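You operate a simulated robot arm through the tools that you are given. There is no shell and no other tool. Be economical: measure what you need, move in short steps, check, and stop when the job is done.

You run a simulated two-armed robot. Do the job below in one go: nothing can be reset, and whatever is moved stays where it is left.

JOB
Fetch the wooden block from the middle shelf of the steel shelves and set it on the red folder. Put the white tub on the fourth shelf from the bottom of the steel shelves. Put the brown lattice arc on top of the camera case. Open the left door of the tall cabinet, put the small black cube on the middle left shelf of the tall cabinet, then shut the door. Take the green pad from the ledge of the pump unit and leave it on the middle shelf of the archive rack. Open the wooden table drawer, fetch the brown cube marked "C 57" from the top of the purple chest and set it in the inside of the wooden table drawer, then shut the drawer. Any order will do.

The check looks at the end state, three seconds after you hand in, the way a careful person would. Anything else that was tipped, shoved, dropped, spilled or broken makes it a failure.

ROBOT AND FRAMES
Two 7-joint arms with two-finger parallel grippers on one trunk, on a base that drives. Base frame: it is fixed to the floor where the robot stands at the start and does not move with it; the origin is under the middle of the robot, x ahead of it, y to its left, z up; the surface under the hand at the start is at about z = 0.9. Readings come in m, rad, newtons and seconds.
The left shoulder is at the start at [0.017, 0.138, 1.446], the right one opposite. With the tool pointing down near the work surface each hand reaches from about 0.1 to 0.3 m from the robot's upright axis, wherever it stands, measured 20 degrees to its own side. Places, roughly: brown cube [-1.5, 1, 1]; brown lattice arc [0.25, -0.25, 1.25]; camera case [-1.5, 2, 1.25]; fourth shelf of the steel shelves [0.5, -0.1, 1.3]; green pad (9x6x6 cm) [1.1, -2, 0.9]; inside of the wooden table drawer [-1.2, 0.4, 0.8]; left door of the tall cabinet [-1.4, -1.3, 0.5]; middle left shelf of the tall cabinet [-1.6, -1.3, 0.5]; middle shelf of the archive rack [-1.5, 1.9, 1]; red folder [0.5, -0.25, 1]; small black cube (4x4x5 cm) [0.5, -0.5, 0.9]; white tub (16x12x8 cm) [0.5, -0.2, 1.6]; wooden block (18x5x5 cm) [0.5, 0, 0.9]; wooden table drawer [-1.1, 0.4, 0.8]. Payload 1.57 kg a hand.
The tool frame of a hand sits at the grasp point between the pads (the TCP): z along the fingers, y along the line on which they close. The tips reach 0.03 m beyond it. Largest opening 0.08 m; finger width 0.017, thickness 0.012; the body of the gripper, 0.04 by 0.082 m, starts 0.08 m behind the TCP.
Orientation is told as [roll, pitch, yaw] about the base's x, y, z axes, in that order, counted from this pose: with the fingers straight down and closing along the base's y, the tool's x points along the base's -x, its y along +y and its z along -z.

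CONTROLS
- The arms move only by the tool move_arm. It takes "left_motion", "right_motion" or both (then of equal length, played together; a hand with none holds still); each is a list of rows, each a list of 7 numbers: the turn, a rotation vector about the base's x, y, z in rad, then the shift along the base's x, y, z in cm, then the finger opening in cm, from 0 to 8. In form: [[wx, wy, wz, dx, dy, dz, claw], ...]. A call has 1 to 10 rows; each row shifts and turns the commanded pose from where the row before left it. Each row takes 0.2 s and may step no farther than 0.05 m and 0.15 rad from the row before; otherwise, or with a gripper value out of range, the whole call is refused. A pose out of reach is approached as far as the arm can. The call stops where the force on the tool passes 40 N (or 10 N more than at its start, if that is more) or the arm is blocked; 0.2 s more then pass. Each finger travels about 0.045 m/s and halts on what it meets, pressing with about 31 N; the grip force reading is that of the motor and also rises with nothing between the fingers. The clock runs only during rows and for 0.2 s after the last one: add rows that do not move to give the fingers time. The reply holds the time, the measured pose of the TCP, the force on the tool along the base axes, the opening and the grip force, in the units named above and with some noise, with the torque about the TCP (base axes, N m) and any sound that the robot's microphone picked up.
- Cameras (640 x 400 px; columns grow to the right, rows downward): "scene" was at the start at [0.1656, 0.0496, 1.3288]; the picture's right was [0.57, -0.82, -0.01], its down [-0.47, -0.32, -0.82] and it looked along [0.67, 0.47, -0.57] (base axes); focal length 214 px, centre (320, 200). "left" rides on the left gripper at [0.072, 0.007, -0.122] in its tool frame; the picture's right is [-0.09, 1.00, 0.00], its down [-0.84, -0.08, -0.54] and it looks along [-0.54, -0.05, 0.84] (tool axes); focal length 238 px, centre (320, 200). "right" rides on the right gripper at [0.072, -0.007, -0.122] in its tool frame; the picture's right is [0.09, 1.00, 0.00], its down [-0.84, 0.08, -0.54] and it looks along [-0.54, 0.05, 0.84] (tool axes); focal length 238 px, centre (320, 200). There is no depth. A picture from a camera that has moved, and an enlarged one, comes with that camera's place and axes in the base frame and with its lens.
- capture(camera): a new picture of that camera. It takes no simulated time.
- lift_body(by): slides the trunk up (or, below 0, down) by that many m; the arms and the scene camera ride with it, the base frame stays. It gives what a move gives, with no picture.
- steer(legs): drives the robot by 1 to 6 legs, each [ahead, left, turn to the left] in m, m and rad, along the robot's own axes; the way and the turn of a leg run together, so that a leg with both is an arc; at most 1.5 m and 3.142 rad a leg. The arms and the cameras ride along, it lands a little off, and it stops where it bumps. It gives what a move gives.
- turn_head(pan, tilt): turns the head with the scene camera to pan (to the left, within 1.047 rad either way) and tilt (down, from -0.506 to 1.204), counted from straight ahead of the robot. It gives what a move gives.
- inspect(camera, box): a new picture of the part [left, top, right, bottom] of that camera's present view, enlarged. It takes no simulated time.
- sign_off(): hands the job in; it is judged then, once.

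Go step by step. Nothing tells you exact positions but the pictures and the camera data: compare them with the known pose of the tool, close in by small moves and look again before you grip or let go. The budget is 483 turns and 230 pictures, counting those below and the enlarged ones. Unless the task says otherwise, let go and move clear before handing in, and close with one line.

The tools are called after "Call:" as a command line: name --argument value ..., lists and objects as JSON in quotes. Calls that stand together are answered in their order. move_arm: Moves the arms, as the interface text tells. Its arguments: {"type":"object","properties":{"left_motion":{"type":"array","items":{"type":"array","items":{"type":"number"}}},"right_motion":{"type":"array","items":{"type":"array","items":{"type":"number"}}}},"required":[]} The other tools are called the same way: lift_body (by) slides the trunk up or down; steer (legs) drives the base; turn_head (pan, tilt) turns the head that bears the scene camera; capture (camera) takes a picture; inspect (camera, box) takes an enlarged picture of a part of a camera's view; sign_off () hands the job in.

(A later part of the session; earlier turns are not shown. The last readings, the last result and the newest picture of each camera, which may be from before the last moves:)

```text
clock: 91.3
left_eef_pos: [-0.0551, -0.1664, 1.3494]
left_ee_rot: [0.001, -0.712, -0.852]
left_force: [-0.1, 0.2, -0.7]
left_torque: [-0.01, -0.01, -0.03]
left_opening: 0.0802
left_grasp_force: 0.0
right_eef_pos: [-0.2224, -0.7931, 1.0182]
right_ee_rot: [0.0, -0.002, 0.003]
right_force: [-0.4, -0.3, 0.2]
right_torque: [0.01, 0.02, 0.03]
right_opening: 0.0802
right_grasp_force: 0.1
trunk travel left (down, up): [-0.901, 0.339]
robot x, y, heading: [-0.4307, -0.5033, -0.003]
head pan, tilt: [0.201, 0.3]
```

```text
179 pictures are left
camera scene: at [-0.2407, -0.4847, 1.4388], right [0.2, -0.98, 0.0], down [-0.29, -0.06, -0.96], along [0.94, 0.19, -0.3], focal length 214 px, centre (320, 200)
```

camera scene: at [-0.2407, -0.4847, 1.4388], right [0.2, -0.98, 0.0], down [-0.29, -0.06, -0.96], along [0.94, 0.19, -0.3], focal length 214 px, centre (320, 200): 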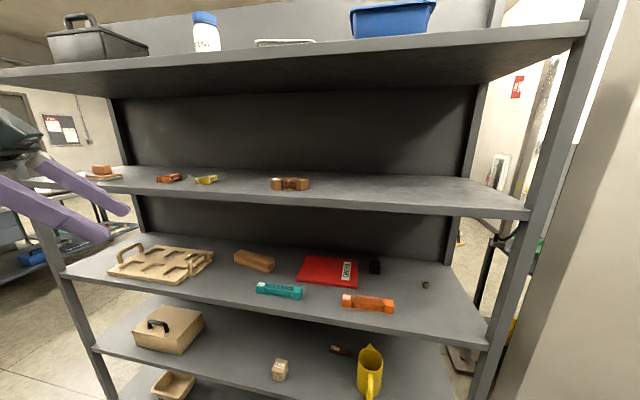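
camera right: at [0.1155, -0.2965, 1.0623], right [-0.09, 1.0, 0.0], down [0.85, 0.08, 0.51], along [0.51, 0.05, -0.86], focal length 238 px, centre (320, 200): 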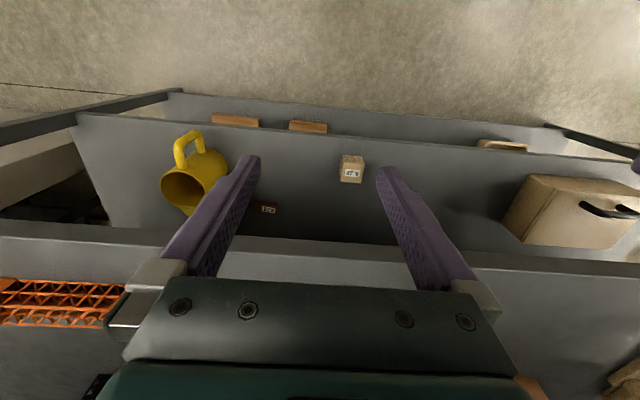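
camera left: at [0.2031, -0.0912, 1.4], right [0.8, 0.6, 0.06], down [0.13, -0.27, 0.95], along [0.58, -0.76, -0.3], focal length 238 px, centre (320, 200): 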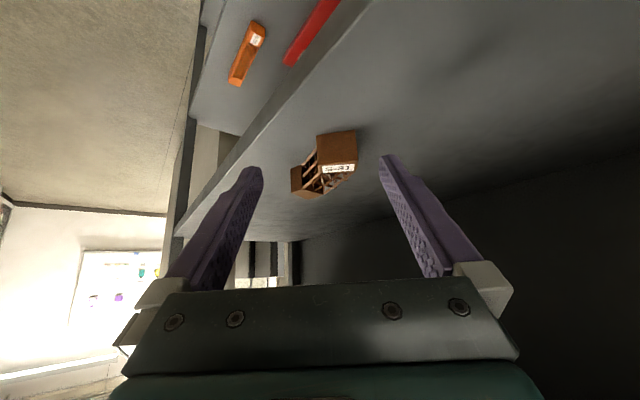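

No limits hit. I'll drive ahead 0.35 m so the hand hovers behind the arc's S-31 block.

Call:
steer --legs '[[0.2, -0.03, 0], [0.13, 0, 0]]'

Call:
capture --camera "left"

Call:
capture --camera "scene"

```text
clock: 93.8
left_eef_pos: [0.2744, -0.1945, 1.3482]
left_ee_rot: [0.002, -0.715, -0.852]
left_force: [0.0, -0.9, -0.4]
left_torque: [-0.02, -0.02, 0.02]
left_opening: 0.0803
left_grasp_force: 0.1
right_eef_pos: [0.1096, -0.8227, 1.0191]
right_ee_rot: [-0.001, 0.0, 0.005]
right_force: [-0.9, 0.7, -0.2]
right_torque: [-0.02, 0.0, -0.04]
right_opening: 0.0802
right_grasp_force: 0.2
trunk travel left (down, up): [-0.901, 0.339]
robot x, y, heading: [-0.0965, -0.5344, 0.002]
head pan, tilt: [0.201, 0.3]
```

```text
178 pictures are left
camera left: at [0.1928, -0.0892, 1.3947], right [0.79, 0.6, 0.06], down [0.13, -0.26, 0.96], along [0.59, -0.75, -0.28], focal length 238 px, centre (320, 200)
```

left: 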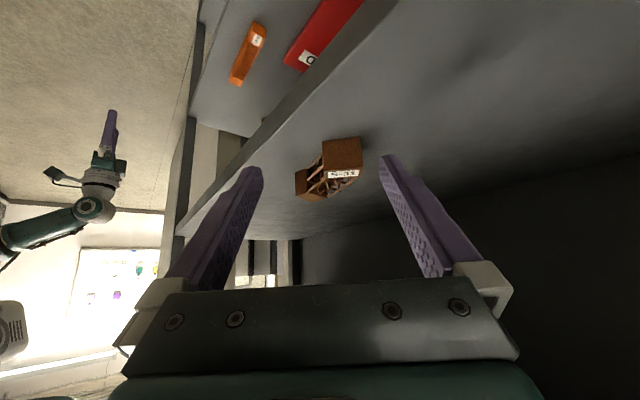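

```text
177 pictures are left
camera scene: at [0.0904, -0.5139, 1.4388], right [0.2, -0.98, 0.0], down [-0.29, -0.06, -0.96], along [0.94, 0.19, -0.3], focal length 214 px, centre (320, 200)
```

scene: 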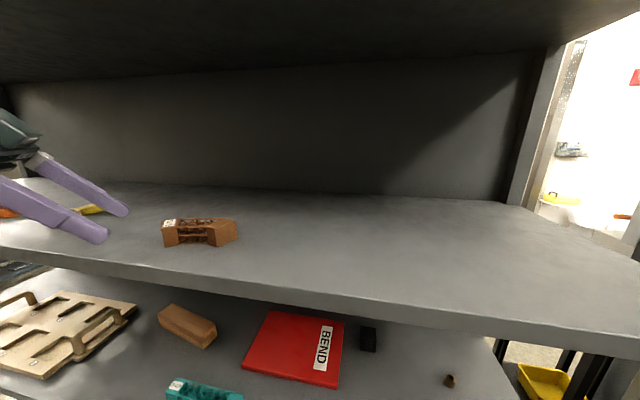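

I'll shift laterally 2 cm and then advance along the block's axis down onto it.

Call:
move_arm --left_motion '[[0, 0, 0, 1.64, 1.4, 0, 8], [0, 0, 0, 1.24, -1.44, -1.37, 8], [0, 0, 0, 1.0, -1.2, -1.2, 8], [0, 0, 0, 0, 0, 0, 8]]'

Call:
capture --camera "left"

Call:
inspect --camera "scene" --box '[80, 160, 260, 272]'

```text
clock: 94.8
left_eef_pos: [0.3142, -0.2074, 1.3213]
left_ee_rot: [0.0, -0.712, -0.852]
left_force: [0.3, -0.1, -0.6]
left_torque: [0.0, 0.0, -0.01]
left_opening: 0.0801
left_grasp_force: 0.0
right_eef_pos: [0.1083, -0.8211, 1.0188]
right_ee_rot: [0.0, 0.0, 0.004]
right_force: [0.4, 0.2, 0.0]
right_torque: [-0.01, -0.02, -0.02]
right_opening: 0.0798
right_grasp_force: 0.0
trunk travel left (down, up): [-0.901, 0.339]
robot x, y, heading: [-0.098, -0.5355, 0.002]
head pan, tilt: [0.201, 0.3]
```

```text
176 pictures are left
camera left: at [0.2317, -0.1025, 1.3684], right [0.79, 0.6, 0.06], down [0.13, -0.26, 0.96], along [0.59, -0.75, -0.28], focal length 238 px, centre (320, 200)
```

left: 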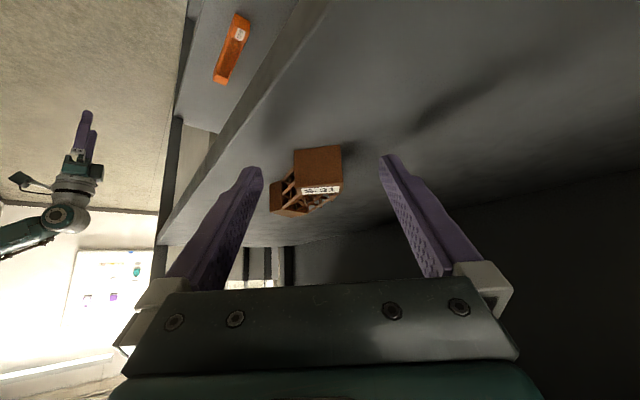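

```text
3.56 times, centred on (170, 216) of scene
camera zoom: at [0.0904, -0.5139, 1.4388], right [0.2, -0.98, 0.0], down [-0.29, -0.06, -0.96], along [0.94, 0.19, -0.3], focal length 763 px, centre (853, 143)
```

zoom: 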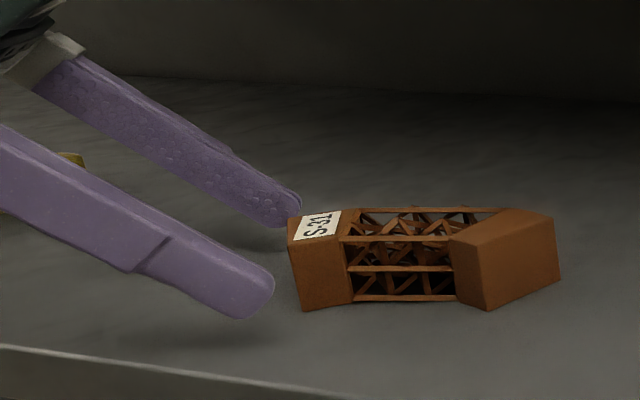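

Aligned well. Advance the final 2.8 cm and close.

Call:
move_arm --left_motion '[[0, 0, 0, 1.0, -1.15, -0.6, 8], [0, 0, 0, 1.0, -1.15, -0.4, 8], [0, 0, 0, 0, 0, 0, 7], [0, 0, 0, 0, 0, 0, 5], [0, 0, 0, 0, 0, 0, 4], [0, 0, 0, 0, 0, 0, 3], [0, 0, 0, 0, 0, 0, 2], [0, 0, 0, 0, 0, 0, 1.5], [0, 0, 0, 0, 0, 0, 1.5]]'

Call:
inspect --camera "scene" --box '[80, 160, 260, 272]'

```text
clock: 96.8
left_eef_pos: [0.3338, -0.2309, 1.3129]
left_ee_rot: [0.003, -0.714, -0.851]
left_force: [-0.7, -0.4, 0.6]
left_torque: [-0.1, -0.05, -0.03]
left_opening: 0.035
left_grasp_force: 31.2
right_eef_pos: [0.1091, -0.8221, 1.0195]
right_ee_rot: [-0.003, 0.0, 0.003]
right_force: [-0.3, -0.1, -0.1]
right_torque: [0.07, 0.01, -0.01]
right_opening: 0.0801
right_grasp_force: 0.0
trunk travel left (down, up): [-0.901, 0.339]
robot x, y, heading: [-0.0972, -0.5359, 0.002]
head pan, tilt: [0.201, 0.3]
```

```text
3.56 times, centred on (170, 216) of scene
camera zoom: at [0.0905, -0.5139, 1.4388], right [0.2, -0.98, 0.0], down [-0.29, -0.06, -0.96], along [0.94, 0.19, -0.3], focal length 763 px, centre (853, 143)
```

zoom: 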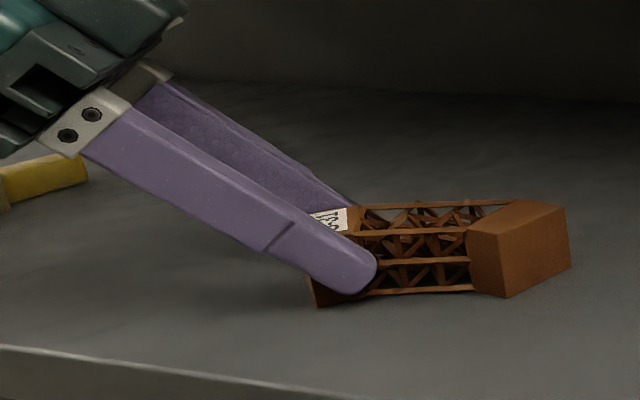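

Grip reads 31 N at 3.5 cm on the solid block. Lifting.

Call:
move_arm --left_motion '[[0, 0, 0, 0, 0, 1, 1.5], [0, 0, 0, 0, 0, 2, 1.5], [0, 0, 0, 0, 0, 2, 1.5], [0, 0, 0, 0, 0, 0, 1.5]]'

Call:
capture --camera "scene"

```text
clock: 97.8
left_eef_pos: [0.3319, -0.23, 1.3637]
left_ee_rot: [0.002, -0.712, -0.851]
left_force: [0.6, -0.2, -0.1]
left_torque: [0.04, 0.02, 0.01]
left_opening: 0.0351
left_grasp_force: 31.1
right_eef_pos: [0.1087, -0.8218, 1.0191]
right_ee_rot: [0.0, 0.002, 0.005]
right_force: [0.4, 0.1, 1.1]
right_torque: [-0.03, 0.01, 0.0]
right_opening: 0.0803
right_grasp_force: 0.1
trunk travel left (down, up): [-0.901, 0.339]
robot x, y, heading: [-0.1027, -0.5298, 0.002]
head pan, tilt: [0.201, 0.3]
```

```text
173 pictures are left
camera scene: at [0.0904, -0.5139, 1.4388], right [0.2, -0.98, 0.0], down [-0.29, -0.06, -0.96], along [0.94, 0.19, -0.3], focal length 214 px, centre (320, 200)
```

scene: 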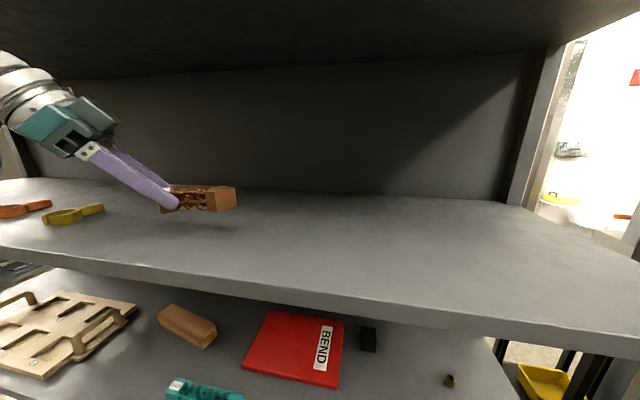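

The arc is held. I'll back out and tuck the left hand near the body.

Call:
steer --legs '[[-0.35, 0, 0]]'

Call:
move_arm --left_motion '[[0, 0, 0.12, -2, 1, -3, 1.5], [0, 0, 0.12, -2, 1, -3, 1.5], [0, 0, 0.12, -2, 1, -3, 1.5], [0, 0, 0.12, -2, 1, -3, 1.5], [0, 0, 0.12, -2, 1, -3, 1.5], [0, 0, 0.12, -2, 1, -3, 1.5], [0, 0, 0.13, -2, 1, -3, 1.5], [0, 0, 0, -2, 0, -3, 1.5], [0, 0, 0, 0, 0, 0, 1.5]]'

```text
clock: 100.0
left_eef_pos: [-0.0121, -0.2322, 1.3633]
left_ee_rot: [0.001, -0.713, -0.854]
left_force: [0.7, -0.2, -1.5]
left_torque: [0.0, 0.0, -0.01]
left_opening: 0.0352
left_grasp_force: 31.6
right_eef_pos: [-0.2357, -0.8227, 1.0191]
right_ee_rot: [-0.002, -0.004, 0.001]
right_force: [0.8, -0.2, 0.4]
right_torque: [-0.04, 0.02, 0.01]
right_opening: 0.0801
right_grasp_force: 0.0
trunk travel left (down, up): [-0.901, 0.339]
robot x, y, heading: [-0.4421, -0.5291, -0.004]
head pan, tilt: [0.201, 0.3]
```

```text
clock: 102.0
left_eef_pos: [-0.1696, -0.1628, 1.1226]
left_ee_rot: [0.001, -0.712, -0.002]
left_force: [-0.2, -0.3, -1.0]
left_torque: [0.0, 0.03, -0.02]
left_opening: 0.035
left_grasp_force: 31.0
right_eef_pos: [-0.2367, -0.823, 1.0189]
right_ee_rot: [-0.003, -0.001, 0.001]
right_force: [0.8, 0.2, 0.0]
right_torque: [0.02, -0.01, -0.02]
right_opening: 0.08
right_grasp_force: 0.0
trunk travel left (down, up): [-0.901, 0.339]
robot x, y, heading: [-0.4416, -0.5325, -0.002]
head pan, tilt: [0.201, 0.3]
```

Call:
move_arm --left_motion '[[0, 0.12, 0, -1.8, 0, -1, 1.5], [0, 0.12, 0, -1.8, 0, -1, 1.5], [0, 0.12, 0, -1.8, 0, -1, 1.5], [0, 0.12, 0, -1.8, 0, -1, 1.5], [0, 0.12, 0, -1.8, 0, -1, 1.5], [0, 0.11, 0, -1.8, 0, -1, 1.5], [0, 0, 0, 0, 0, 0, 1.5]]'

Call:
lift_body --by 0.3

Call:
steer --legs '[[0.15, 0.3, 0]]'

Call:
turn_head --pan 0.0 --tilt 0.35

Call:
capture --camera "scene"

```text
clock: 103.6
left_eef_pos: [-0.2797, -0.1611, 1.0641]
left_ee_rot: [0.001, -0.001, -0.001]
left_force: [0.2, -0.3, 0.7]
left_torque: [0.01, -0.01, 0.01]
left_opening: 0.0349
left_grasp_force: 31.2
right_eef_pos: [-0.2354, -0.8238, 1.0186]
right_ee_rot: [-0.002, -0.003, 0.002]
right_force: [-0.1, 0.8, 0.6]
right_torque: [0.01, 0.02, 0.0]
right_opening: 0.0803
right_grasp_force: 0.1
trunk travel left (down, up): [-0.901, 0.339]
robot x, y, heading: [-0.4453, -0.5321, -0.0]
head pan, tilt: [0.201, 0.3]
```

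```text
clock: 106.6
left_eef_pos: [-0.279, -0.16, 1.3628]
left_ee_rot: [0.0, -0.004, -0.004]
left_force: [0.0, 0.5, -0.4]
left_torque: [0.03, 0.0, 0.01]
left_opening: 0.0351
left_grasp_force: 30.6
right_eef_pos: [-0.2361, -0.8228, 1.3188]
right_ee_rot: [-0.001, -0.003, 0.002]
right_force: [1.0, -1.0, 0.1]
right_torque: [0.01, 0.0, 0.0]
right_opening: 0.0801
right_grasp_force: 0.2
trunk travel left (down, up): [-1.201, 0.039]
robot x, y, heading: [-0.4448, -0.5303, -0.003]
head pan, tilt: [0.201, 0.3]
```

```text
clock: 108.9
left_eef_pos: [-0.1324, 0.1475, 1.3635]
left_ee_rot: [-0.002, -0.003, 0.0]
left_force: [-0.6, 0.8, -0.5]
left_torque: [0.01, 0.02, 0.0]
left_opening: 0.0351
left_grasp_force: 30.8
right_eef_pos: [-0.0865, -0.5133, 1.3189]
right_ee_rot: [-0.001, -0.002, 0.004]
right_force: [0.6, 0.4, 0.6]
right_torque: [-0.03, -0.01, -0.01]
right_opening: 0.0797
right_grasp_force: 0.0
trunk travel left (down, up): [-1.201, 0.039]
robot x, y, heading: [-0.2956, -0.222, 0.003]
head pan, tilt: [0.201, 0.3]
```

```text
clock: 109.6
left_eef_pos: [-0.1317, 0.1487, 1.3626]
left_ee_rot: [-0.002, -0.002, 0.0]
left_force: [-0.4, 0.4, -1.4]
left_torque: [-0.01, 0.02, 0.03]
left_opening: 0.0354
left_grasp_force: 30.9
right_eef_pos: [-0.0866, -0.5139, 1.3189]
right_ee_rot: [-0.003, -0.002, 0.004]
right_force: [-0.3, -0.8, 0.5]
right_torque: [0.0, -0.02, 0.01]
right_opening: 0.0801
right_grasp_force: 0.1
trunk travel left (down, up): [-1.201, 0.039]
robot x, y, heading: [-0.2948, -0.2202, 0.006]
head pan, tilt: [0.0, 0.351]
```

```text
172 pictures are left
camera scene: at [-0.104, -0.2239, 1.7341], right [0.0, -1.0, 0.0], down [-0.34, 0.0, -0.94], along [0.94, 0.0, -0.34], focal length 214 px, centre (320, 200)
```

scene: 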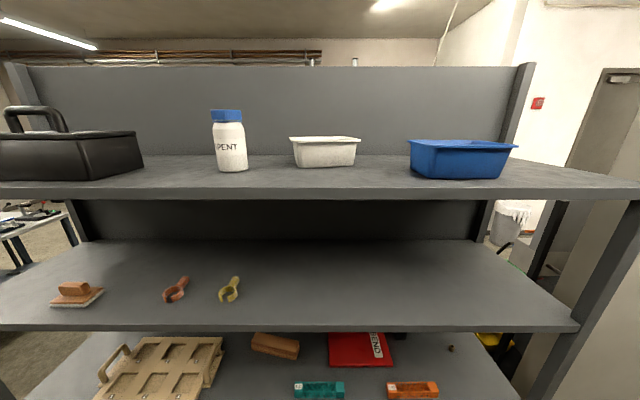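

The tub is straight ahead. Zooming for its exact pose.

Call:
inspect --camera "scene" --box '[265, 115, 385, 190]'

```text
5.33 times, centred on (325, 152) of scene
camera zoom: at [-0.104, -0.2239, 1.7341], right [0.0, -1.0, 0.0], down [-0.34, 0.0, -0.94], along [0.94, 0.0, -0.34], focal length 1144 px, centre (293, 453)
```

zoom: 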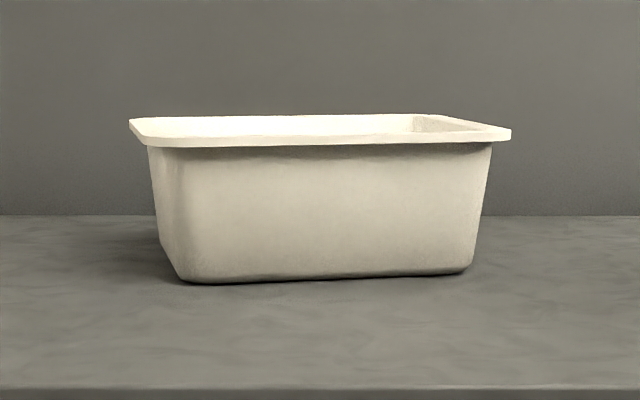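

I take the tub's right short wall to run around (0.56, -0.32), rim z ≈ 1.69, yaw ≈ 0.23. I'll pose the right hand for pinching that wall: raise it, pitch about -1.1, yaw +0.23.

Call:
move_arm --right_motion '[[0, -0.08, 0, 1, 0, 4.5, 8], [0, -0.08, 0, 1, 0, 4.5, 8], [0, -0.11, 0, 2, 0, 4.5, 8], [0, -0.11, 0, 2, 0, 4.4, 8], [0, -0.12, 0, 2, 0, 4.4, 8], [0, -0.12, 0, 2, 0, 4.4, 8], [0, -0.12, 0, 2, 0, 4.4, 8], [0, -0.12, 0, 2, 0, 4.4, 8], [0, -0.12, 0, 2, 0, 4.4, 8], [0, -0.12, 0, 2, 0, 4.4, 8]]'

Call:
capture --camera "scene"

```text
clock: 111.8
left_eef_pos: [-0.1318, 0.1479, 1.3633]
left_ee_rot: [0.0, -0.001, 0.0]
left_force: [-0.5, 0.3, -1.3]
left_torque: [0.0, -0.01, 0.0]
left_opening: 0.0349
left_grasp_force: 31.1
right_eef_pos: [0.0939, -0.5115, 1.7629]
right_ee_rot: [-0.007, -1.102, 0.006]
right_force: [0.1, -0.1, 0.2]
right_torque: [-0.01, 0.01, -0.02]
right_opening: 0.0803
right_grasp_force: 0.1
trunk travel left (down, up): [-1.201, 0.039]
robot x, y, heading: [-0.296, -0.2263, 0.008]
head pan, tilt: [0.0, 0.351]
```

```text
170 pictures are left
camera scene: at [-0.104, -0.224, 1.734], right [0.0, -1.0, 0.0], down [-0.34, 0.0, -0.94], along [0.94, 0.0, -0.34], focal length 214 px, centre (320, 200)
```

scene: 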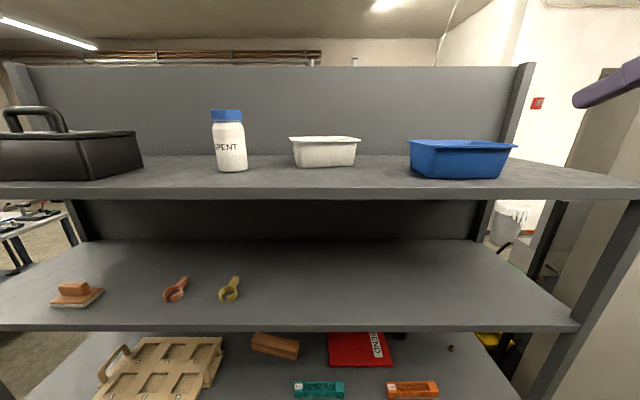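

Now yaw the hand and extend it to find the reach, then shift the base left.

Call:
move_arm --right_motion '[[0, 0, 0.115, 3, 0, 0, 8], [0, 0, 0.115, 3, 0, 0, 8], [0, 0, 0, 3, 0, 0, 8], [0, 0, 0, 2, 0, 0, 8], [0, 0, 0, 0, 0, 0, 8]]'

Call:
steer --legs '[[0, 0.18, 0]]'

```text
clock: 113.0
left_eef_pos: [-0.1322, 0.1477, 1.3631]
left_ee_rot: [-0.001, -0.002, -0.001]
left_force: [0.0, -0.5, -0.8]
left_torque: [-0.01, 0.04, 0.0]
left_opening: 0.0351
left_grasp_force: 30.2
right_eef_pos: [0.2039, -0.5117, 1.7638]
right_ee_rot: [-0.01, -1.102, 0.238]
right_force: [-0.5, -0.2, 0.2]
right_torque: [-0.02, -0.01, 0.02]
right_opening: 0.0799
right_grasp_force: 0.0
trunk travel left (down, up): [-1.201, 0.039]
robot x, y, heading: [-0.2962, -0.223, 0.008]
head pan, tilt: [0.0, 0.351]
```

```text
clock: 114.5
left_eef_pos: [-0.1312, 0.3252, 1.3638]
left_ee_rot: [0.0, -0.002, 0.0]
left_force: [-0.2, -0.4, -0.9]
left_torque: [-0.02, 0.01, 0.04]
left_opening: 0.0352
left_grasp_force: 30.7
right_eef_pos: [0.202, -0.3367, 1.7633]
right_ee_rot: [-0.008, -1.102, 0.237]
right_force: [0.6, 0.3, -0.5]
right_torque: [-0.03, -0.01, 0.02]
right_opening: 0.08
right_grasp_force: 0.1
trunk travel left (down, up): [-1.201, 0.039]
robot x, y, heading: [-0.2943, -0.0453, 0.002]
head pan, tilt: [0.0, 0.351]
```

Reach is fine to 0.5 m. Drive ahead 0.22 m, then look.

Call:
steer --legs '[[0.22, 0, 0]]'

Call:
turn_head --pan -0.4 --tilt 0.35

Call:
capture --camera "scene"

Call:
capture --camera "right"

```text
clock: 116.2
left_eef_pos: [0.088, 0.3256, 1.3631]
left_ee_rot: [0.001, -0.001, -0.002]
left_force: [0.4, 1.0, -0.5]
left_torque: [0.01, 0.01, -0.01]
left_opening: 0.035
left_grasp_force: 30.9
right_eef_pos: [0.4216, -0.3344, 1.7639]
right_ee_rot: [-0.009, -1.103, 0.235]
right_force: [0.0, -0.8, -0.1]
right_torque: [-0.01, -0.01, 0.0]
right_opening: 0.0802
right_grasp_force: 0.1
trunk travel left (down, up): [-1.201, 0.039]
robot x, y, heading: [-0.0752, -0.0466, 0.003]
head pan, tilt: [0.0, 0.351]
```

```text
clock: 117.0
left_eef_pos: [0.089, 0.325, 1.3635]
left_ee_rot: [0.0, -0.002, -0.002]
left_force: [0.5, 1.1, 0.2]
left_torque: [0.0, 0.03, -0.02]
left_opening: 0.0353
left_grasp_force: 31.4
right_eef_pos: [0.4214, -0.3362, 1.7637]
right_ee_rot: [-0.009, -1.102, 0.235]
right_force: [-0.1, 0.7, -0.8]
right_torque: [0.02, 0.0, -0.02]
right_opening: 0.0801
right_grasp_force: 0.1
trunk travel left (down, up): [-1.201, 0.039]
robot x, y, heading: [-0.0779, -0.0458, 0.003]
head pan, tilt: [-0.4, 0.351]
```

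```text
169 pictures are left
camera scene: at [0.1076, -0.083, 1.7341], right [-0.39, -0.92, 0.0], down [-0.32, 0.13, -0.94], along [0.87, -0.36, -0.34], focal length 214 px, centre (320, 200)
```

scene: 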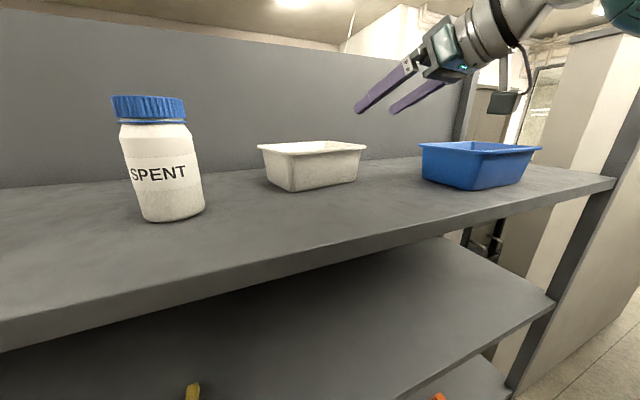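

```text
168 pictures are left
camera right: at [0.286, -0.3737, 1.7557], right [-0.27, 0.96, -0.09], down [-0.12, 0.06, 0.99], along [0.96, 0.27, 0.1], focal length 238 px, centre (320, 200)
```

right: 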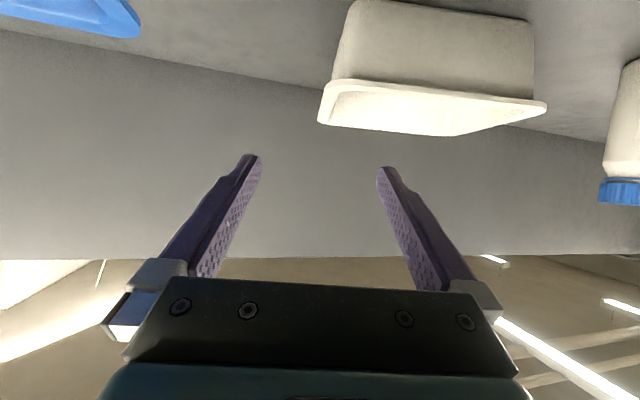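

The tub's right wall centre is near (0.52, -0.311). I'll drive ahead 7 cm and adjust.

Call:
steer --legs '[[0.07, 0, 0]]'

Call:
move_arm --right_motion '[[0, 0, -0.03, 1, 2, -1.5, 8], [0, 0, 0, 0, 0, -1, 8], [0, 0, 0, 0, 0, 0, 8]]'

Call:
capture --camera "right"

Call:
capture --camera "scene"

```text
clock: 118.1
left_eef_pos: [0.1572, 0.3269, 1.3636]
left_ee_rot: [0.0, -0.002, -0.003]
left_force: [0.3, -0.7, -0.5]
left_torque: [0.05, 0.0, -0.02]
left_opening: 0.035
left_grasp_force: 31.6
right_eef_pos: [0.4928, -0.3359, 1.7624]
right_ee_rot: [-0.008, -1.101, 0.235]
right_force: [0.1, 0.2, 0.1]
right_torque: [0.0, -0.01, -0.03]
right_opening: 0.0801
right_grasp_force: 0.0
trunk travel left (down, up): [-1.201, 0.039]
robot x, y, heading: [-0.0063, -0.0455, 0.002]
head pan, tilt: [-0.4, 0.351]
```

```text
clock: 118.9
left_eef_pos: [0.1584, 0.326, 1.3641]
left_ee_rot: [0.0, -0.002, -0.001]
left_force: [-0.8, 0.6, -1.0]
left_torque: [0.03, -0.01, 0.0]
left_opening: 0.035
left_grasp_force: 30.7
right_eef_pos: [0.5022, -0.315, 1.7377]
right_ee_rot: [-0.008, -1.102, 0.205]
right_force: [0.1, -0.5, 0.0]
right_torque: [0.01, 0.0, -0.03]
right_opening: 0.0798
right_grasp_force: 0.0
trunk travel left (down, up): [-1.201, 0.039]
robot x, y, heading: [-0.0045, -0.0447, 0.004]
head pan, tilt: [-0.4, 0.351]
```

```text
167 pictures are left
camera right: at [0.3647, -0.3488, 1.7301], right [-0.24, 0.97, -0.09], down [-0.12, 0.06, 0.99], along [0.96, 0.25, 0.1], focal length 238 px, centre (320, 200)
```

right: 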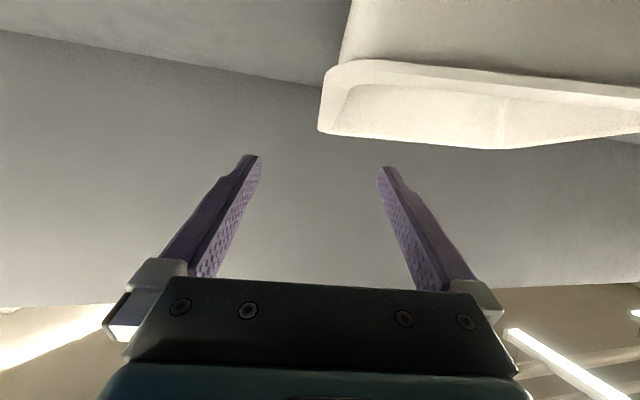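

```text
166 pictures are left
camera scene: at [0.1775, -0.083, 1.7341], right [-0.39, -0.92, 0.0], down [-0.32, 0.13, -0.94], along [0.87, -0.36, -0.34], focal length 214 px, centre (320, 200)
```

scene: 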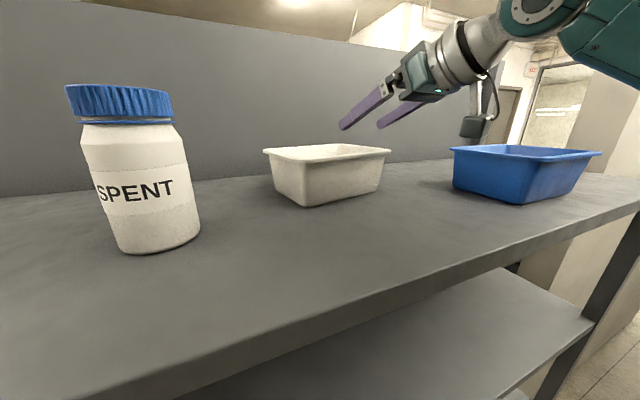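

The wall is centred between the fingers. Descend in steps.

Call:
move_arm --right_motion '[[0, 0, 0, 0, 0, -2, 8], [0, 0, 0, 0, 0, -1.7, 8], [0, 0, 0, 0, 0, 0, 8]]'

Call:
inspect --camera "scene" --box '[250, 60, 490, 210]'

Call:
capture --camera "right"

```text
clock: 119.7
left_eef_pos: [0.1588, 0.3244, 1.3633]
left_ee_rot: [0.0, -0.003, -0.002]
left_force: [0.1, -0.8, -1.1]
left_torque: [-0.03, 0.02, 0.0]
left_opening: 0.0353
left_grasp_force: 30.7
right_eef_pos: [0.5002, -0.316, 1.6999]
right_ee_rot: [-0.007, -1.102, 0.205]
right_force: [0.2, 0.2, -0.9]
right_torque: [0.03, -0.01, 0.01]
right_opening: 0.0798
right_grasp_force: 0.1
trunk travel left (down, up): [-1.201, 0.039]
robot x, y, heading: [-0.0068, -0.0453, -0.0]
head pan, tilt: [-0.4, 0.351]
```

```text
2.67 times, centred on (370, 135) of scene
camera zoom: at [0.1775, -0.083, 1.7341], right [-0.39, -0.92, 0.0], down [-0.32, 0.13, -0.94], along [0.87, -0.36, -0.34], focal length 572 px, centre (187, 373)
```

zoom: 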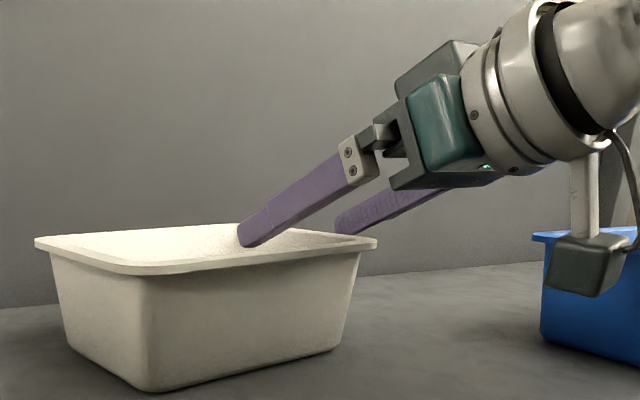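

```text
164 pictures are left
camera right: at [0.3638, -0.3498, 1.693], right [-0.24, 0.97, -0.09], down [-0.12, 0.06, 0.99], along [0.96, 0.25, 0.1], focal length 238 px, centre (320, 200)
```

right: 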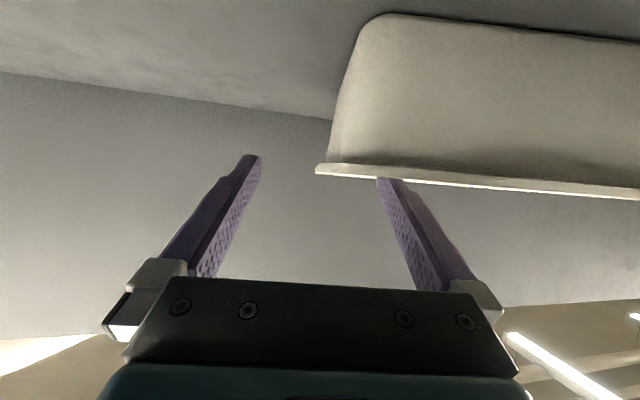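

Rim height is about 1.69 and the inner finger is over the inside. Lower 1.4 cm more and close.

Call:
move_arm --right_motion '[[0, 0, 0, 0, 0, -1.4, 8], [0, 0, 0, 0, 0, 0, 6], [0, 0, 0, 0, 0, 0, 4.5], [0, 0, 0, 0, 0, 0, 3], [0, 0, 0, 0, 0, 0, 2], [0, 0, 0, 0, 0, 0, 1], [0, 0, 0, 0, 0, 0, 0], [0, 0, 0, 0, 0, 0, 0], [0, 0, 0, 0, 0, 0, 0]]'

Call:
inspect --camera "scene" --box '[250, 60, 490, 210]'

```text
clock: 121.7
left_eef_pos: [0.1582, 0.3251, 1.3643]
left_ee_rot: [-0.001, -0.002, -0.003]
left_force: [-0.2, -0.4, 0.4]
left_torque: [0.01, 0.0, 0.02]
left_opening: 0.0351
left_grasp_force: 30.6
right_eef_pos: [0.5013, -0.3152, 1.6873]
right_ee_rot: [-0.004, -1.104, 0.203]
right_force: [-2.1, 0.1, 2.7]
right_torque: [0.61, -0.06, 0.25]
right_opening: 0.0048
right_grasp_force: 25.5
trunk travel left (down, up): [-1.201, 0.039]
robot x, y, heading: [-0.008, -0.0471, 0.005]
head pan, tilt: [-0.4, 0.351]
```

```text
2.67 times, centred on (370, 135) of scene
camera zoom: at [0.1775, -0.083, 1.7341], right [-0.39, -0.92, 0.0], down [-0.32, 0.13, -0.94], along [0.87, -0.36, -0.34], focal length 572 px, centre (187, 373)
```

zoom: 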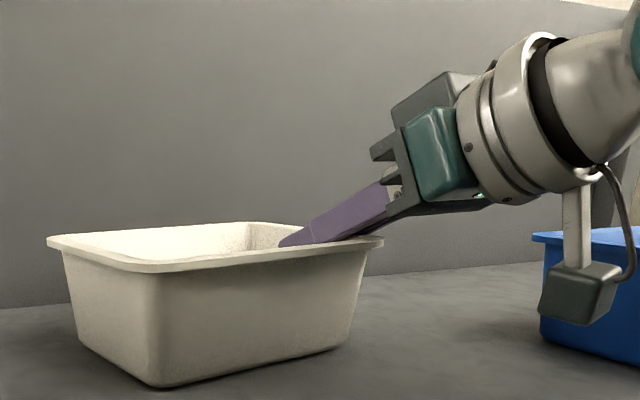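

The wall is clamped (5 mm). Lifting slowly.

Call:
move_arm --right_motion '[[0, 0, 0, 0, 0, 1, 0], [0, 0, 0, 0, 0, 1, 0], [0, 0, 0, 0, 0, 1.5, 0], [0, 0, 0, 0, 0, 1.5, 0], [0, 0, 0, 0, 0, 0, 0]]'

Call:
capture --camera "scene"

```text
clock: 122.9
left_eef_pos: [0.1577, 0.3258, 1.3633]
left_ee_rot: [-0.001, -0.001, -0.002]
left_force: [0.5, 0.9, -0.6]
left_torque: [0.05, 0.02, 0.02]
left_opening: 0.0355
left_grasp_force: 30.9
right_eef_pos: [0.5006, -0.3147, 1.7354]
right_ee_rot: [-0.007, -1.101, 0.208]
right_force: [0.4, 1.1, -2.0]
right_torque: [-0.13, -0.05, -0.04]
right_opening: 0.0037
right_grasp_force: 24.6
trunk travel left (down, up): [-1.201, 0.039]
robot x, y, heading: [-0.0079, -0.0491, -0.0]
head pan, tilt: [-0.4, 0.351]
```

```text
162 pictures are left
camera scene: at [0.1775, -0.083, 1.734], right [-0.39, -0.92, 0.0], down [-0.32, 0.13, -0.94], along [0.87, -0.36, -0.34], focal length 214 px, centre (320, 200)
```

scene: 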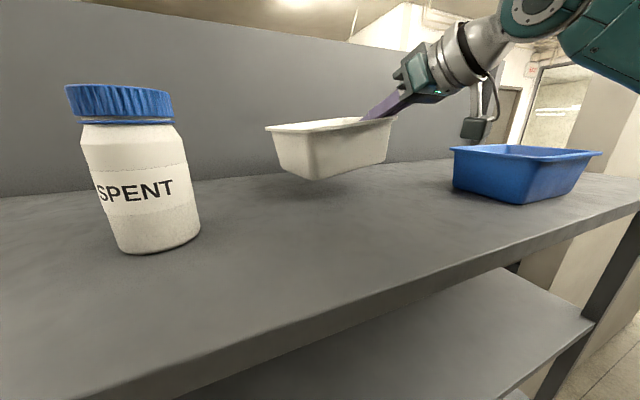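

The tub is held. I'll back away, lower the trunk, and bring it into the fourth shelf.

Call:
steer --legs '[[-0.42, 0, 0]]'

Call:
lift_body --by -0.355

Call:
capture --camera "scene"

```text
clock: 125.5
left_eef_pos: [-0.266, 0.3247, 1.3632]
left_ee_rot: [0.0, -0.002, 0.006]
left_force: [0.1, 0.8, -0.7]
left_torque: [0.01, -0.01, -0.04]
left_opening: 0.0351
left_grasp_force: 31.3
right_eef_pos: [0.0833, -0.3142, 1.7358]
right_ee_rot: [-0.007, -1.102, 0.213]
right_force: [0.4, 0.8, -2.5]
right_torque: [-0.14, 0.0, 0.0]
right_opening: 0.0038
right_grasp_force: 25.0
trunk travel left (down, up): [-1.201, 0.039]
robot x, y, heading: [-0.4306, -0.0498, 0.012]
head pan, tilt: [-0.4, 0.351]
```

```text
clock: 128.9
left_eef_pos: [-0.2661, 0.3254, 1.0083]
left_ee_rot: [-0.003, -0.002, 0.005]
left_force: [0.1, 0.3, -0.7]
left_torque: [0.01, 0.02, -0.01]
left_opening: 0.035
left_grasp_force: 30.9
right_eef_pos: [0.0829, -0.3143, 1.3811]
right_ee_rot: [-0.01, -1.102, 0.214]
right_force: [0.6, 0.8, -1.9]
right_torque: [-0.12, 0.01, -0.01]
right_opening: 0.0037
right_grasp_force: 24.8
trunk travel left (down, up): [-0.846, 0.394]
robot x, y, heading: [-0.4274, -0.0462, 0.006]
head pan, tilt: [-0.4, 0.351]
```

```text
161 pictures are left
camera scene: at [-0.2429, -0.0836, 1.3791], right [-0.38, -0.92, 0.0], down [-0.32, 0.13, -0.94], along [0.87, -0.36, -0.34], focal length 214 px, centre (320, 200)
```

scene: 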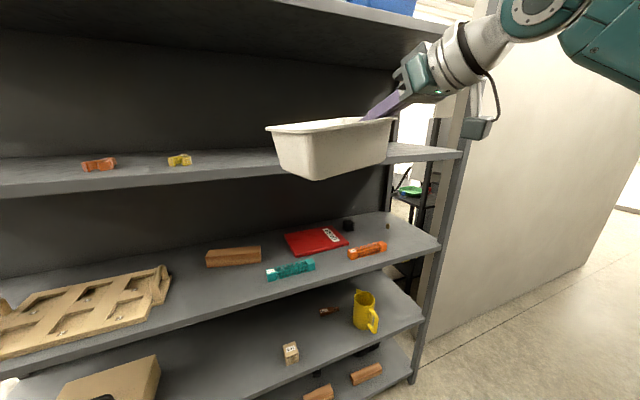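

Clearances look workable. Drive ahead 0.2 m and check.

Call:
lift_body --by -0.01

Call:
steer --legs '[[0.18, 0, -0.006]]'

Call:
turn_head --pan -0.6 --tilt 0.1

Call:
capture --camera "scene"

```text
clock: 129.5
left_eef_pos: [-0.2648, 0.3246, 0.9978]
left_ee_rot: [0.0, -0.003, 0.005]
left_force: [0.3, -0.3, -0.4]
left_torque: [0.02, 0.01, -0.02]
left_opening: 0.0351
left_grasp_force: 31.3
right_eef_pos: [0.0829, -0.3142, 1.371]
right_ee_rot: [-0.009, -1.102, 0.212]
right_force: [-0.3, 0.1, -1.9]
right_torque: [-0.09, -0.02, 0.04]
right_opening: 0.0037
right_grasp_force: 24.5
trunk travel left (down, up): [-0.836, 0.404]
robot x, y, heading: [-0.4281, -0.0449, 0.008]
head pan, tilt: [-0.4, 0.351]
```

```text
clock: 131.0
left_eef_pos: [-0.0852, 0.3236, 0.9992]
left_ee_rot: [-0.003, -0.002, -0.001]
left_force: [-0.1, 0.7, -0.8]
left_torque: [0.02, 0.01, 0.02]
left_opening: 0.0349
left_grasp_force: 31.4
right_eef_pos: [0.2592, -0.3158, 1.3714]
right_ee_rot: [-0.008, -1.101, 0.207]
right_force: [-0.2, -0.5, -1.2]
right_torque: [-0.13, 0.02, 0.0]
right_opening: 0.0036
right_grasp_force: 24.1
trunk travel left (down, up): [-0.836, 0.404]
robot x, y, heading: [-0.2493, -0.0449, 0.002]
head pan, tilt: [-0.4, 0.351]
```

```text
clock: 131.8
left_eef_pos: [-0.0851, 0.3245, 0.9984]
left_ee_rot: [-0.001, -0.002, -0.001]
left_force: [0.4, 0.4, 0.0]
left_torque: [-0.03, -0.03, 0.0]
left_opening: 0.0349
left_grasp_force: 31.0
right_eef_pos: [0.259, -0.3168, 1.3707]
right_ee_rot: [-0.009, -1.102, 0.205]
right_force: [0.1, 0.3, -1.1]
right_torque: [-0.1, -0.02, -0.03]
right_opening: 0.0038
right_grasp_force: 24.8
trunk travel left (down, up): [-0.836, 0.404]
robot x, y, heading: [-0.2458, -0.0469, 0.002]
head pan, tilt: [-0.6, 0.099]
```

```text
160 pictures are left
camera scene: at [-0.0747, -0.0998, 1.3923], right [-0.56, -0.83, 0.0], down [-0.08, 0.06, -0.99], along [0.82, -0.56, -0.1], focal length 214 px, centre (320, 200)
```

scene: 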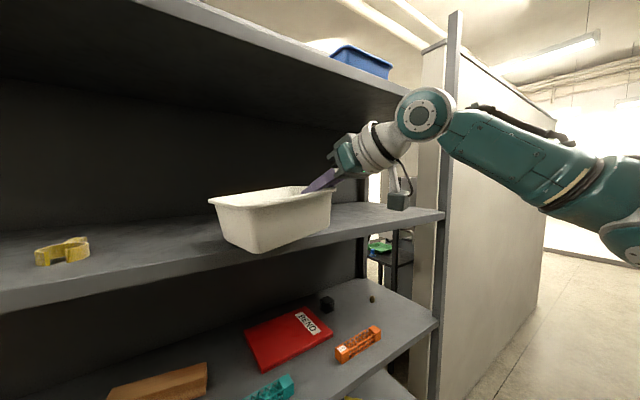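

Clearance above and below is fine. Drive ahead 0.16 m.

Call:
steer --legs '[[0.16, 0, 0]]'

Call:
capture --camera "scene"

Call:
capture --camera "right"

```text
clock: 133.2
left_eef_pos: [0.076, 0.323, 0.9993]
left_ee_rot: [0.001, 0.001, -0.005]
left_force: [0.0, 0.4, -0.3]
left_torque: [-0.02, -0.01, 0.02]
left_opening: 0.0351
left_grasp_force: 30.9
right_eef_pos: [0.418, -0.3183, 1.37]
right_ee_rot: [-0.009, -1.099, 0.201]
right_force: [0.4, 0.0, -2.1]
right_torque: [-0.14, -0.02, -0.01]
right_opening: 0.0037
right_grasp_force: 24.3
trunk travel left (down, up): [-0.836, 0.404]
robot x, y, heading: [-0.0885, -0.0501, -0.003]
head pan, tilt: [-0.6, 0.099]
```

```text
159 pictures are left
camera scene: at [0.0853, -0.1004, 1.3924], right [-0.57, -0.82, 0.0], down [-0.08, 0.06, -0.99], along [0.82, -0.56, -0.1], focal length 214 px, centre (320, 200)
```

scene: 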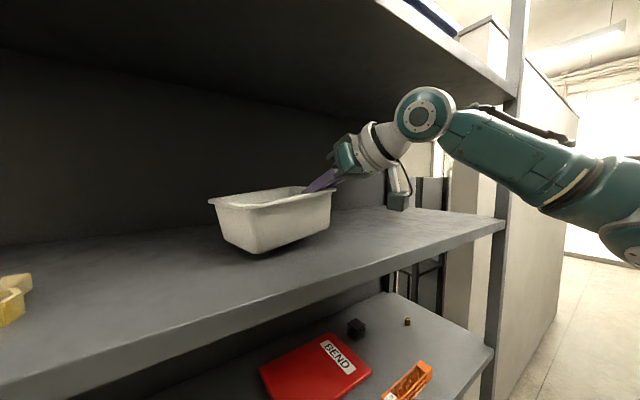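

```text
158 pictures are left
camera right: at [0.2809, -0.3514, 1.3634], right [-0.23, 0.97, -0.09], down [-0.12, 0.06, 0.99], along [0.96, 0.24, 0.1], focal length 238 px, centre (320, 200)
```

right: 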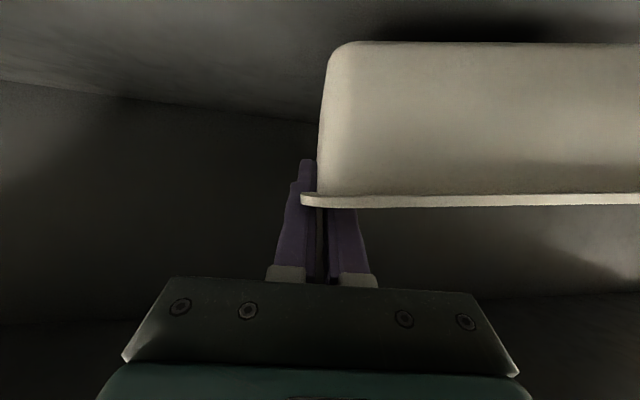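

Lower the tub gently to the shelf.

Call:
move_arm --right_motion '[[0, 0, 0, 0, 0, -0.6, 0], [0, 0, 0, 0, 0, -0.6, 0], [0, 0, 0, 0, 0, -0.4, 0], [0, 0, 0, 0, 0, 0, 0]]'

Call:
inspect --camera "scene" --box '[190, 130, 350, 270]'

```text
clock: 134.2
left_eef_pos: [0.0774, 0.3243, 0.9992]
left_ee_rot: [-0.003, 0.0, -0.007]
left_force: [0.4, 0.1, -0.6]
left_torque: [0.0, -0.01, -0.01]
left_opening: 0.0352
left_grasp_force: 31.0
right_eef_pos: [0.418, -0.3176, 1.3558]
right_ee_rot: [-0.007, -1.103, 0.201]
right_force: [-0.7, -1.3, 3.1]
right_torque: [0.45, -0.1, 0.08]
right_opening: 0.004
right_grasp_force: 24.7
trunk travel left (down, up): [-0.836, 0.404]
robot x, y, heading: [-0.0858, -0.0472, -0.005]
head pan, tilt: [-0.6, 0.099]
```

```text
2.86 times, centred on (270, 200) of scene
camera zoom: at [0.0855, -0.1006, 1.3925], right [-0.57, -0.82, 0.0], down [-0.08, 0.06, -1.0], along [0.82, -0.56, -0.1], focal length 613 px, centre (463, 200)
```

zoom: 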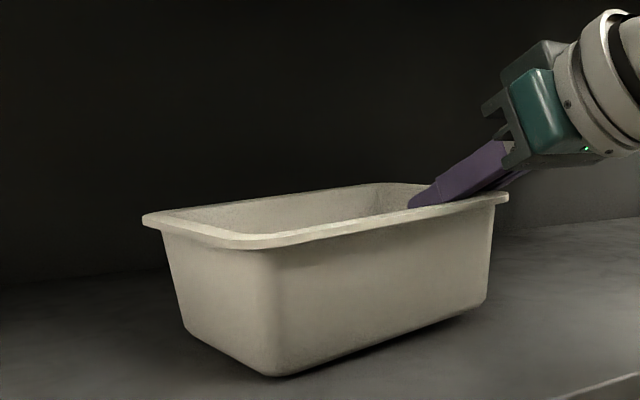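

Contact at the left side. I'll lower a little more, open, and rise clear.

Call:
move_arm --right_motion '[[0, 0, 0, 0, 0, -0.4, 0], [0, 0, 0, 0, 0, 0, 1], [0, 0, 0, 0, 0, 0, 2], [0, 0, 0, 0, 0, 0, 4], [0, 0, 0, 0, 0, 0, 4], [0, 0, 0, 0, 0, 0, 4], [0, 0, 0, 0, 0, 1.5, 4], [0, 0, 0, 0, 0, 2, 4], [0, 0, 0, 0, 0, 0, 4]]'

Call:
capture --camera "scene"

```text
clock: 136.2
left_eef_pos: [0.0772, 0.3242, 0.9989]
left_ee_rot: [-0.001, -0.003, -0.006]
left_force: [-0.3, -0.5, -0.3]
left_torque: [0.01, 0.02, 0.0]
left_opening: 0.0351
left_grasp_force: 31.3
right_eef_pos: [0.4178, -0.3182, 1.3853]
right_ee_rot: [-0.01, -1.1, 0.205]
right_force: [-0.7, 0.4, -0.1]
right_torque: [0.02, 0.02, 0.02]
right_opening: 0.0401
right_grasp_force: 0.1
trunk travel left (down, up): [-0.836, 0.404]
robot x, y, heading: [-0.0882, -0.0488, 0.004]
head pan, tilt: [-0.6, 0.099]
```

```text
156 pictures are left
camera scene: at [0.0854, -0.1005, 1.3924], right [-0.57, -0.82, 0.0], down [-0.08, 0.06, -1.0], along [0.82, -0.56, -0.1], focal length 214 px, centre (320, 200)
```

scene: 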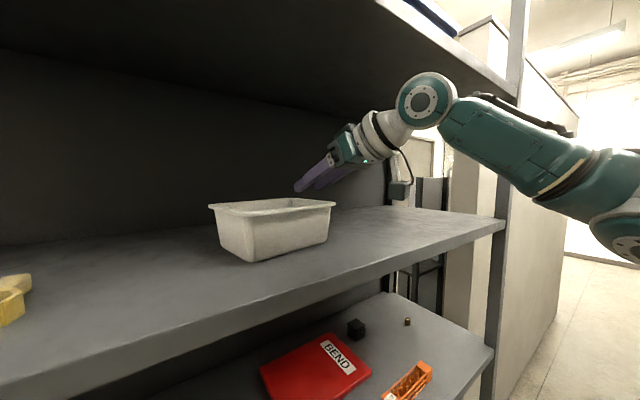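

The tub stands on the fourth shelf. I'll back off and prepare the right hand for the wooden block: approach from its right end, closing across its 5 cm width.

Call:
move_arm --right_motion '[[0, 0, 0, 0, 0, 2, 4], [0, 0, 0, 0, 0, 0, 4]]'

Call:
steer --legs '[[-0.4, 0, 0]]'

Call:
lift_body --by -0.1

Call:
move_arm --right_motion '[[-0.026, 0.13, 0, -1.5, 0, -4, 8], [-0.026, 0.13, 0, -1.5, 0, -4, 8], [-0.026, 0.13, 0, -1.5, 0, -4, 8], [0, 0, 0.12, -1, 2, -4, 8], [0, 0, 0.12, -1, 2, -4, 8], [0, 0, 0.12, 0, 2, -4, 8], [0, 0, 0.12, 0, 2, -3, 8], [0, 0, 0.12, 0, 2, -3, 8], [0, 0, 0, 0, 0, 0, 8]]'

```text
clock: 136.8
left_eef_pos: [0.0772, 0.323, 0.9985]
left_ee_rot: [-0.001, -0.001, -0.006]
left_force: [-0.6, 0.4, -0.8]
left_torque: [0.02, 0.01, 0.0]
left_opening: 0.0352
left_grasp_force: 31.0
right_eef_pos: [0.4183, -0.3188, 1.405]
right_ee_rot: [-0.007, -1.101, 0.202]
right_force: [-0.5, 0.7, 1.0]
right_torque: [0.01, 0.02, 0.01]
right_opening: 0.04
right_grasp_force: 0.0
trunk travel left (down, up): [-0.836, 0.404]
robot x, y, heading: [-0.0866, -0.0438, -0.004]
head pan, tilt: [-0.6, 0.099]
```

```text
clock: 139.3
left_eef_pos: [-0.3183, 0.3252, 0.9992]
left_ee_rot: [-0.002, -0.002, -0.005]
left_force: [-0.3, -1.0, -0.6]
left_torque: [0.03, -0.01, 0.0]
left_opening: 0.0348
left_grasp_force: 31.2
right_eef_pos: [0.0228, -0.3184, 1.4048]
right_ee_rot: [-0.009, -1.103, 0.202]
right_force: [-0.4, 0.6, -0.5]
right_torque: [-0.05, -0.04, 0.04]
right_opening: 0.0402
right_grasp_force: 0.1
trunk travel left (down, up): [-0.836, 0.404]
robot x, y, heading: [-0.4867, -0.0497, -0.001]
head pan, tilt: [-0.6, 0.099]
```

```text
clock: 140.6
left_eef_pos: [-0.3178, 0.3246, 0.899]
left_ee_rot: [-0.002, -0.003, -0.005]
left_force: [-0.4, 0.2, -0.9]
left_torque: [0.02, -0.03, -0.01]
left_opening: 0.0352
left_grasp_force: 31.3
right_eef_pos: [0.0215, -0.3189, 1.3048]
right_ee_rot: [-0.008, -1.103, 0.201]
right_force: [-0.8, 0.6, 0.3]
right_torque: [-0.02, -0.03, -0.01]
right_opening: 0.0399
right_grasp_force: 0.1
trunk travel left (down, up): [-0.736, 0.504]
robot x, y, heading: [-0.4853, -0.0463, -0.004]
head pan, tilt: [-0.6, 0.099]
```

```text
clock: 142.6
left_eef_pos: [-0.3194, 0.3248, 0.898]
left_ee_rot: [-0.001, -0.003, -0.005]
left_force: [0.0, 0.2, -0.6]
left_torque: [0.02, -0.01, -0.02]
left_opening: 0.0348
left_grasp_force: 31.6
right_eef_pos: [-0.0442, -0.2179, 1.0071]
right_ee_rot: [-0.005, -0.703, 0.801]
right_force: [0.1, -0.7, -0.3]
right_torque: [-0.03, 0.0, -0.04]
right_opening: 0.08
right_grasp_force: 0.1
trunk travel left (down, up): [-0.736, 0.504]
robot x, y, heading: [-0.4846, -0.0461, -0.003]
head pan, tilt: [-0.6, 0.099]
```

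Call:
move_arm --right_motion '[[0, 0, 0.12, 0, 1.5, 0, 8], [0, 0, 0.12, 0, 1.5, 0, 8], [0, 0, 0.12, 0, 1.5, 0, 8], [0, 0, 0.12, 0, 1.5, 0, 8], [0, 0, 0.1, 0, 1.5, 0, 8], [0, 0, 0, 0, 0, 0, 8]]'

Call:
turn_head --pan 0.0 --tilt 0.5

Call:
capture --camera "scene"

```text
clock: 144.0
left_eef_pos: [-0.3186, 0.3237, 0.8985]
left_ee_rot: [-0.001, -0.002, -0.006]
left_force: [0.8, 0.0, -0.5]
left_torque: [0.03, 0.02, 0.0]
left_opening: 0.0353
left_grasp_force: 30.8
right_eef_pos: [-0.0443, -0.1434, 1.0042]
right_ee_rot: [-0.006, -0.704, 1.382]
right_force: [-0.9, 0.3, -0.1]
right_torque: [0.02, 0.01, -0.01]
right_opening: 0.0802
right_grasp_force: 0.0
trunk travel left (down, up): [-0.736, 0.504]
robot x, y, heading: [-0.4818, -0.0494, -0.005]
head pan, tilt: [-0.6, 0.099]
```

```text
clock: 145.0
left_eef_pos: [-0.3186, 0.3241, 0.8989]
left_ee_rot: [-0.002, -0.002, -0.005]
left_force: [0.1, 0.4, 0.2]
left_torque: [-0.01, 0.01, -0.01]
left_opening: 0.0351
left_grasp_force: 30.6
right_eef_pos: [-0.0433, -0.1436, 1.0049]
right_ee_rot: [-0.006, -0.703, 1.379]
right_force: [-0.2, 0.4, -0.4]
right_torque: [0.01, 0.02, -0.01]
right_opening: 0.0799
right_grasp_force: 0.1
trunk travel left (down, up): [-0.736, 0.504]
robot x, y, heading: [-0.4862, -0.0455, -0.003]
head pan, tilt: [0.0, 0.499]
```

```text
155 pictures are left
camera scene: at [-0.2954, -0.0478, 1.2554], right [0.0, -1.0, 0.0], down [-0.48, 0.0, -0.88], along [0.88, 0.0, -0.48], focal length 214 px, centre (320, 200)
```

scene: 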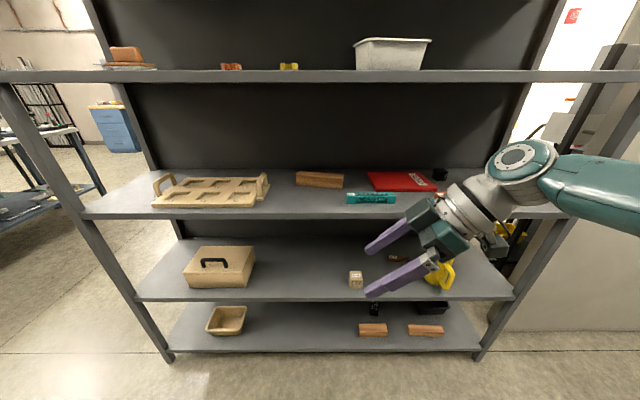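

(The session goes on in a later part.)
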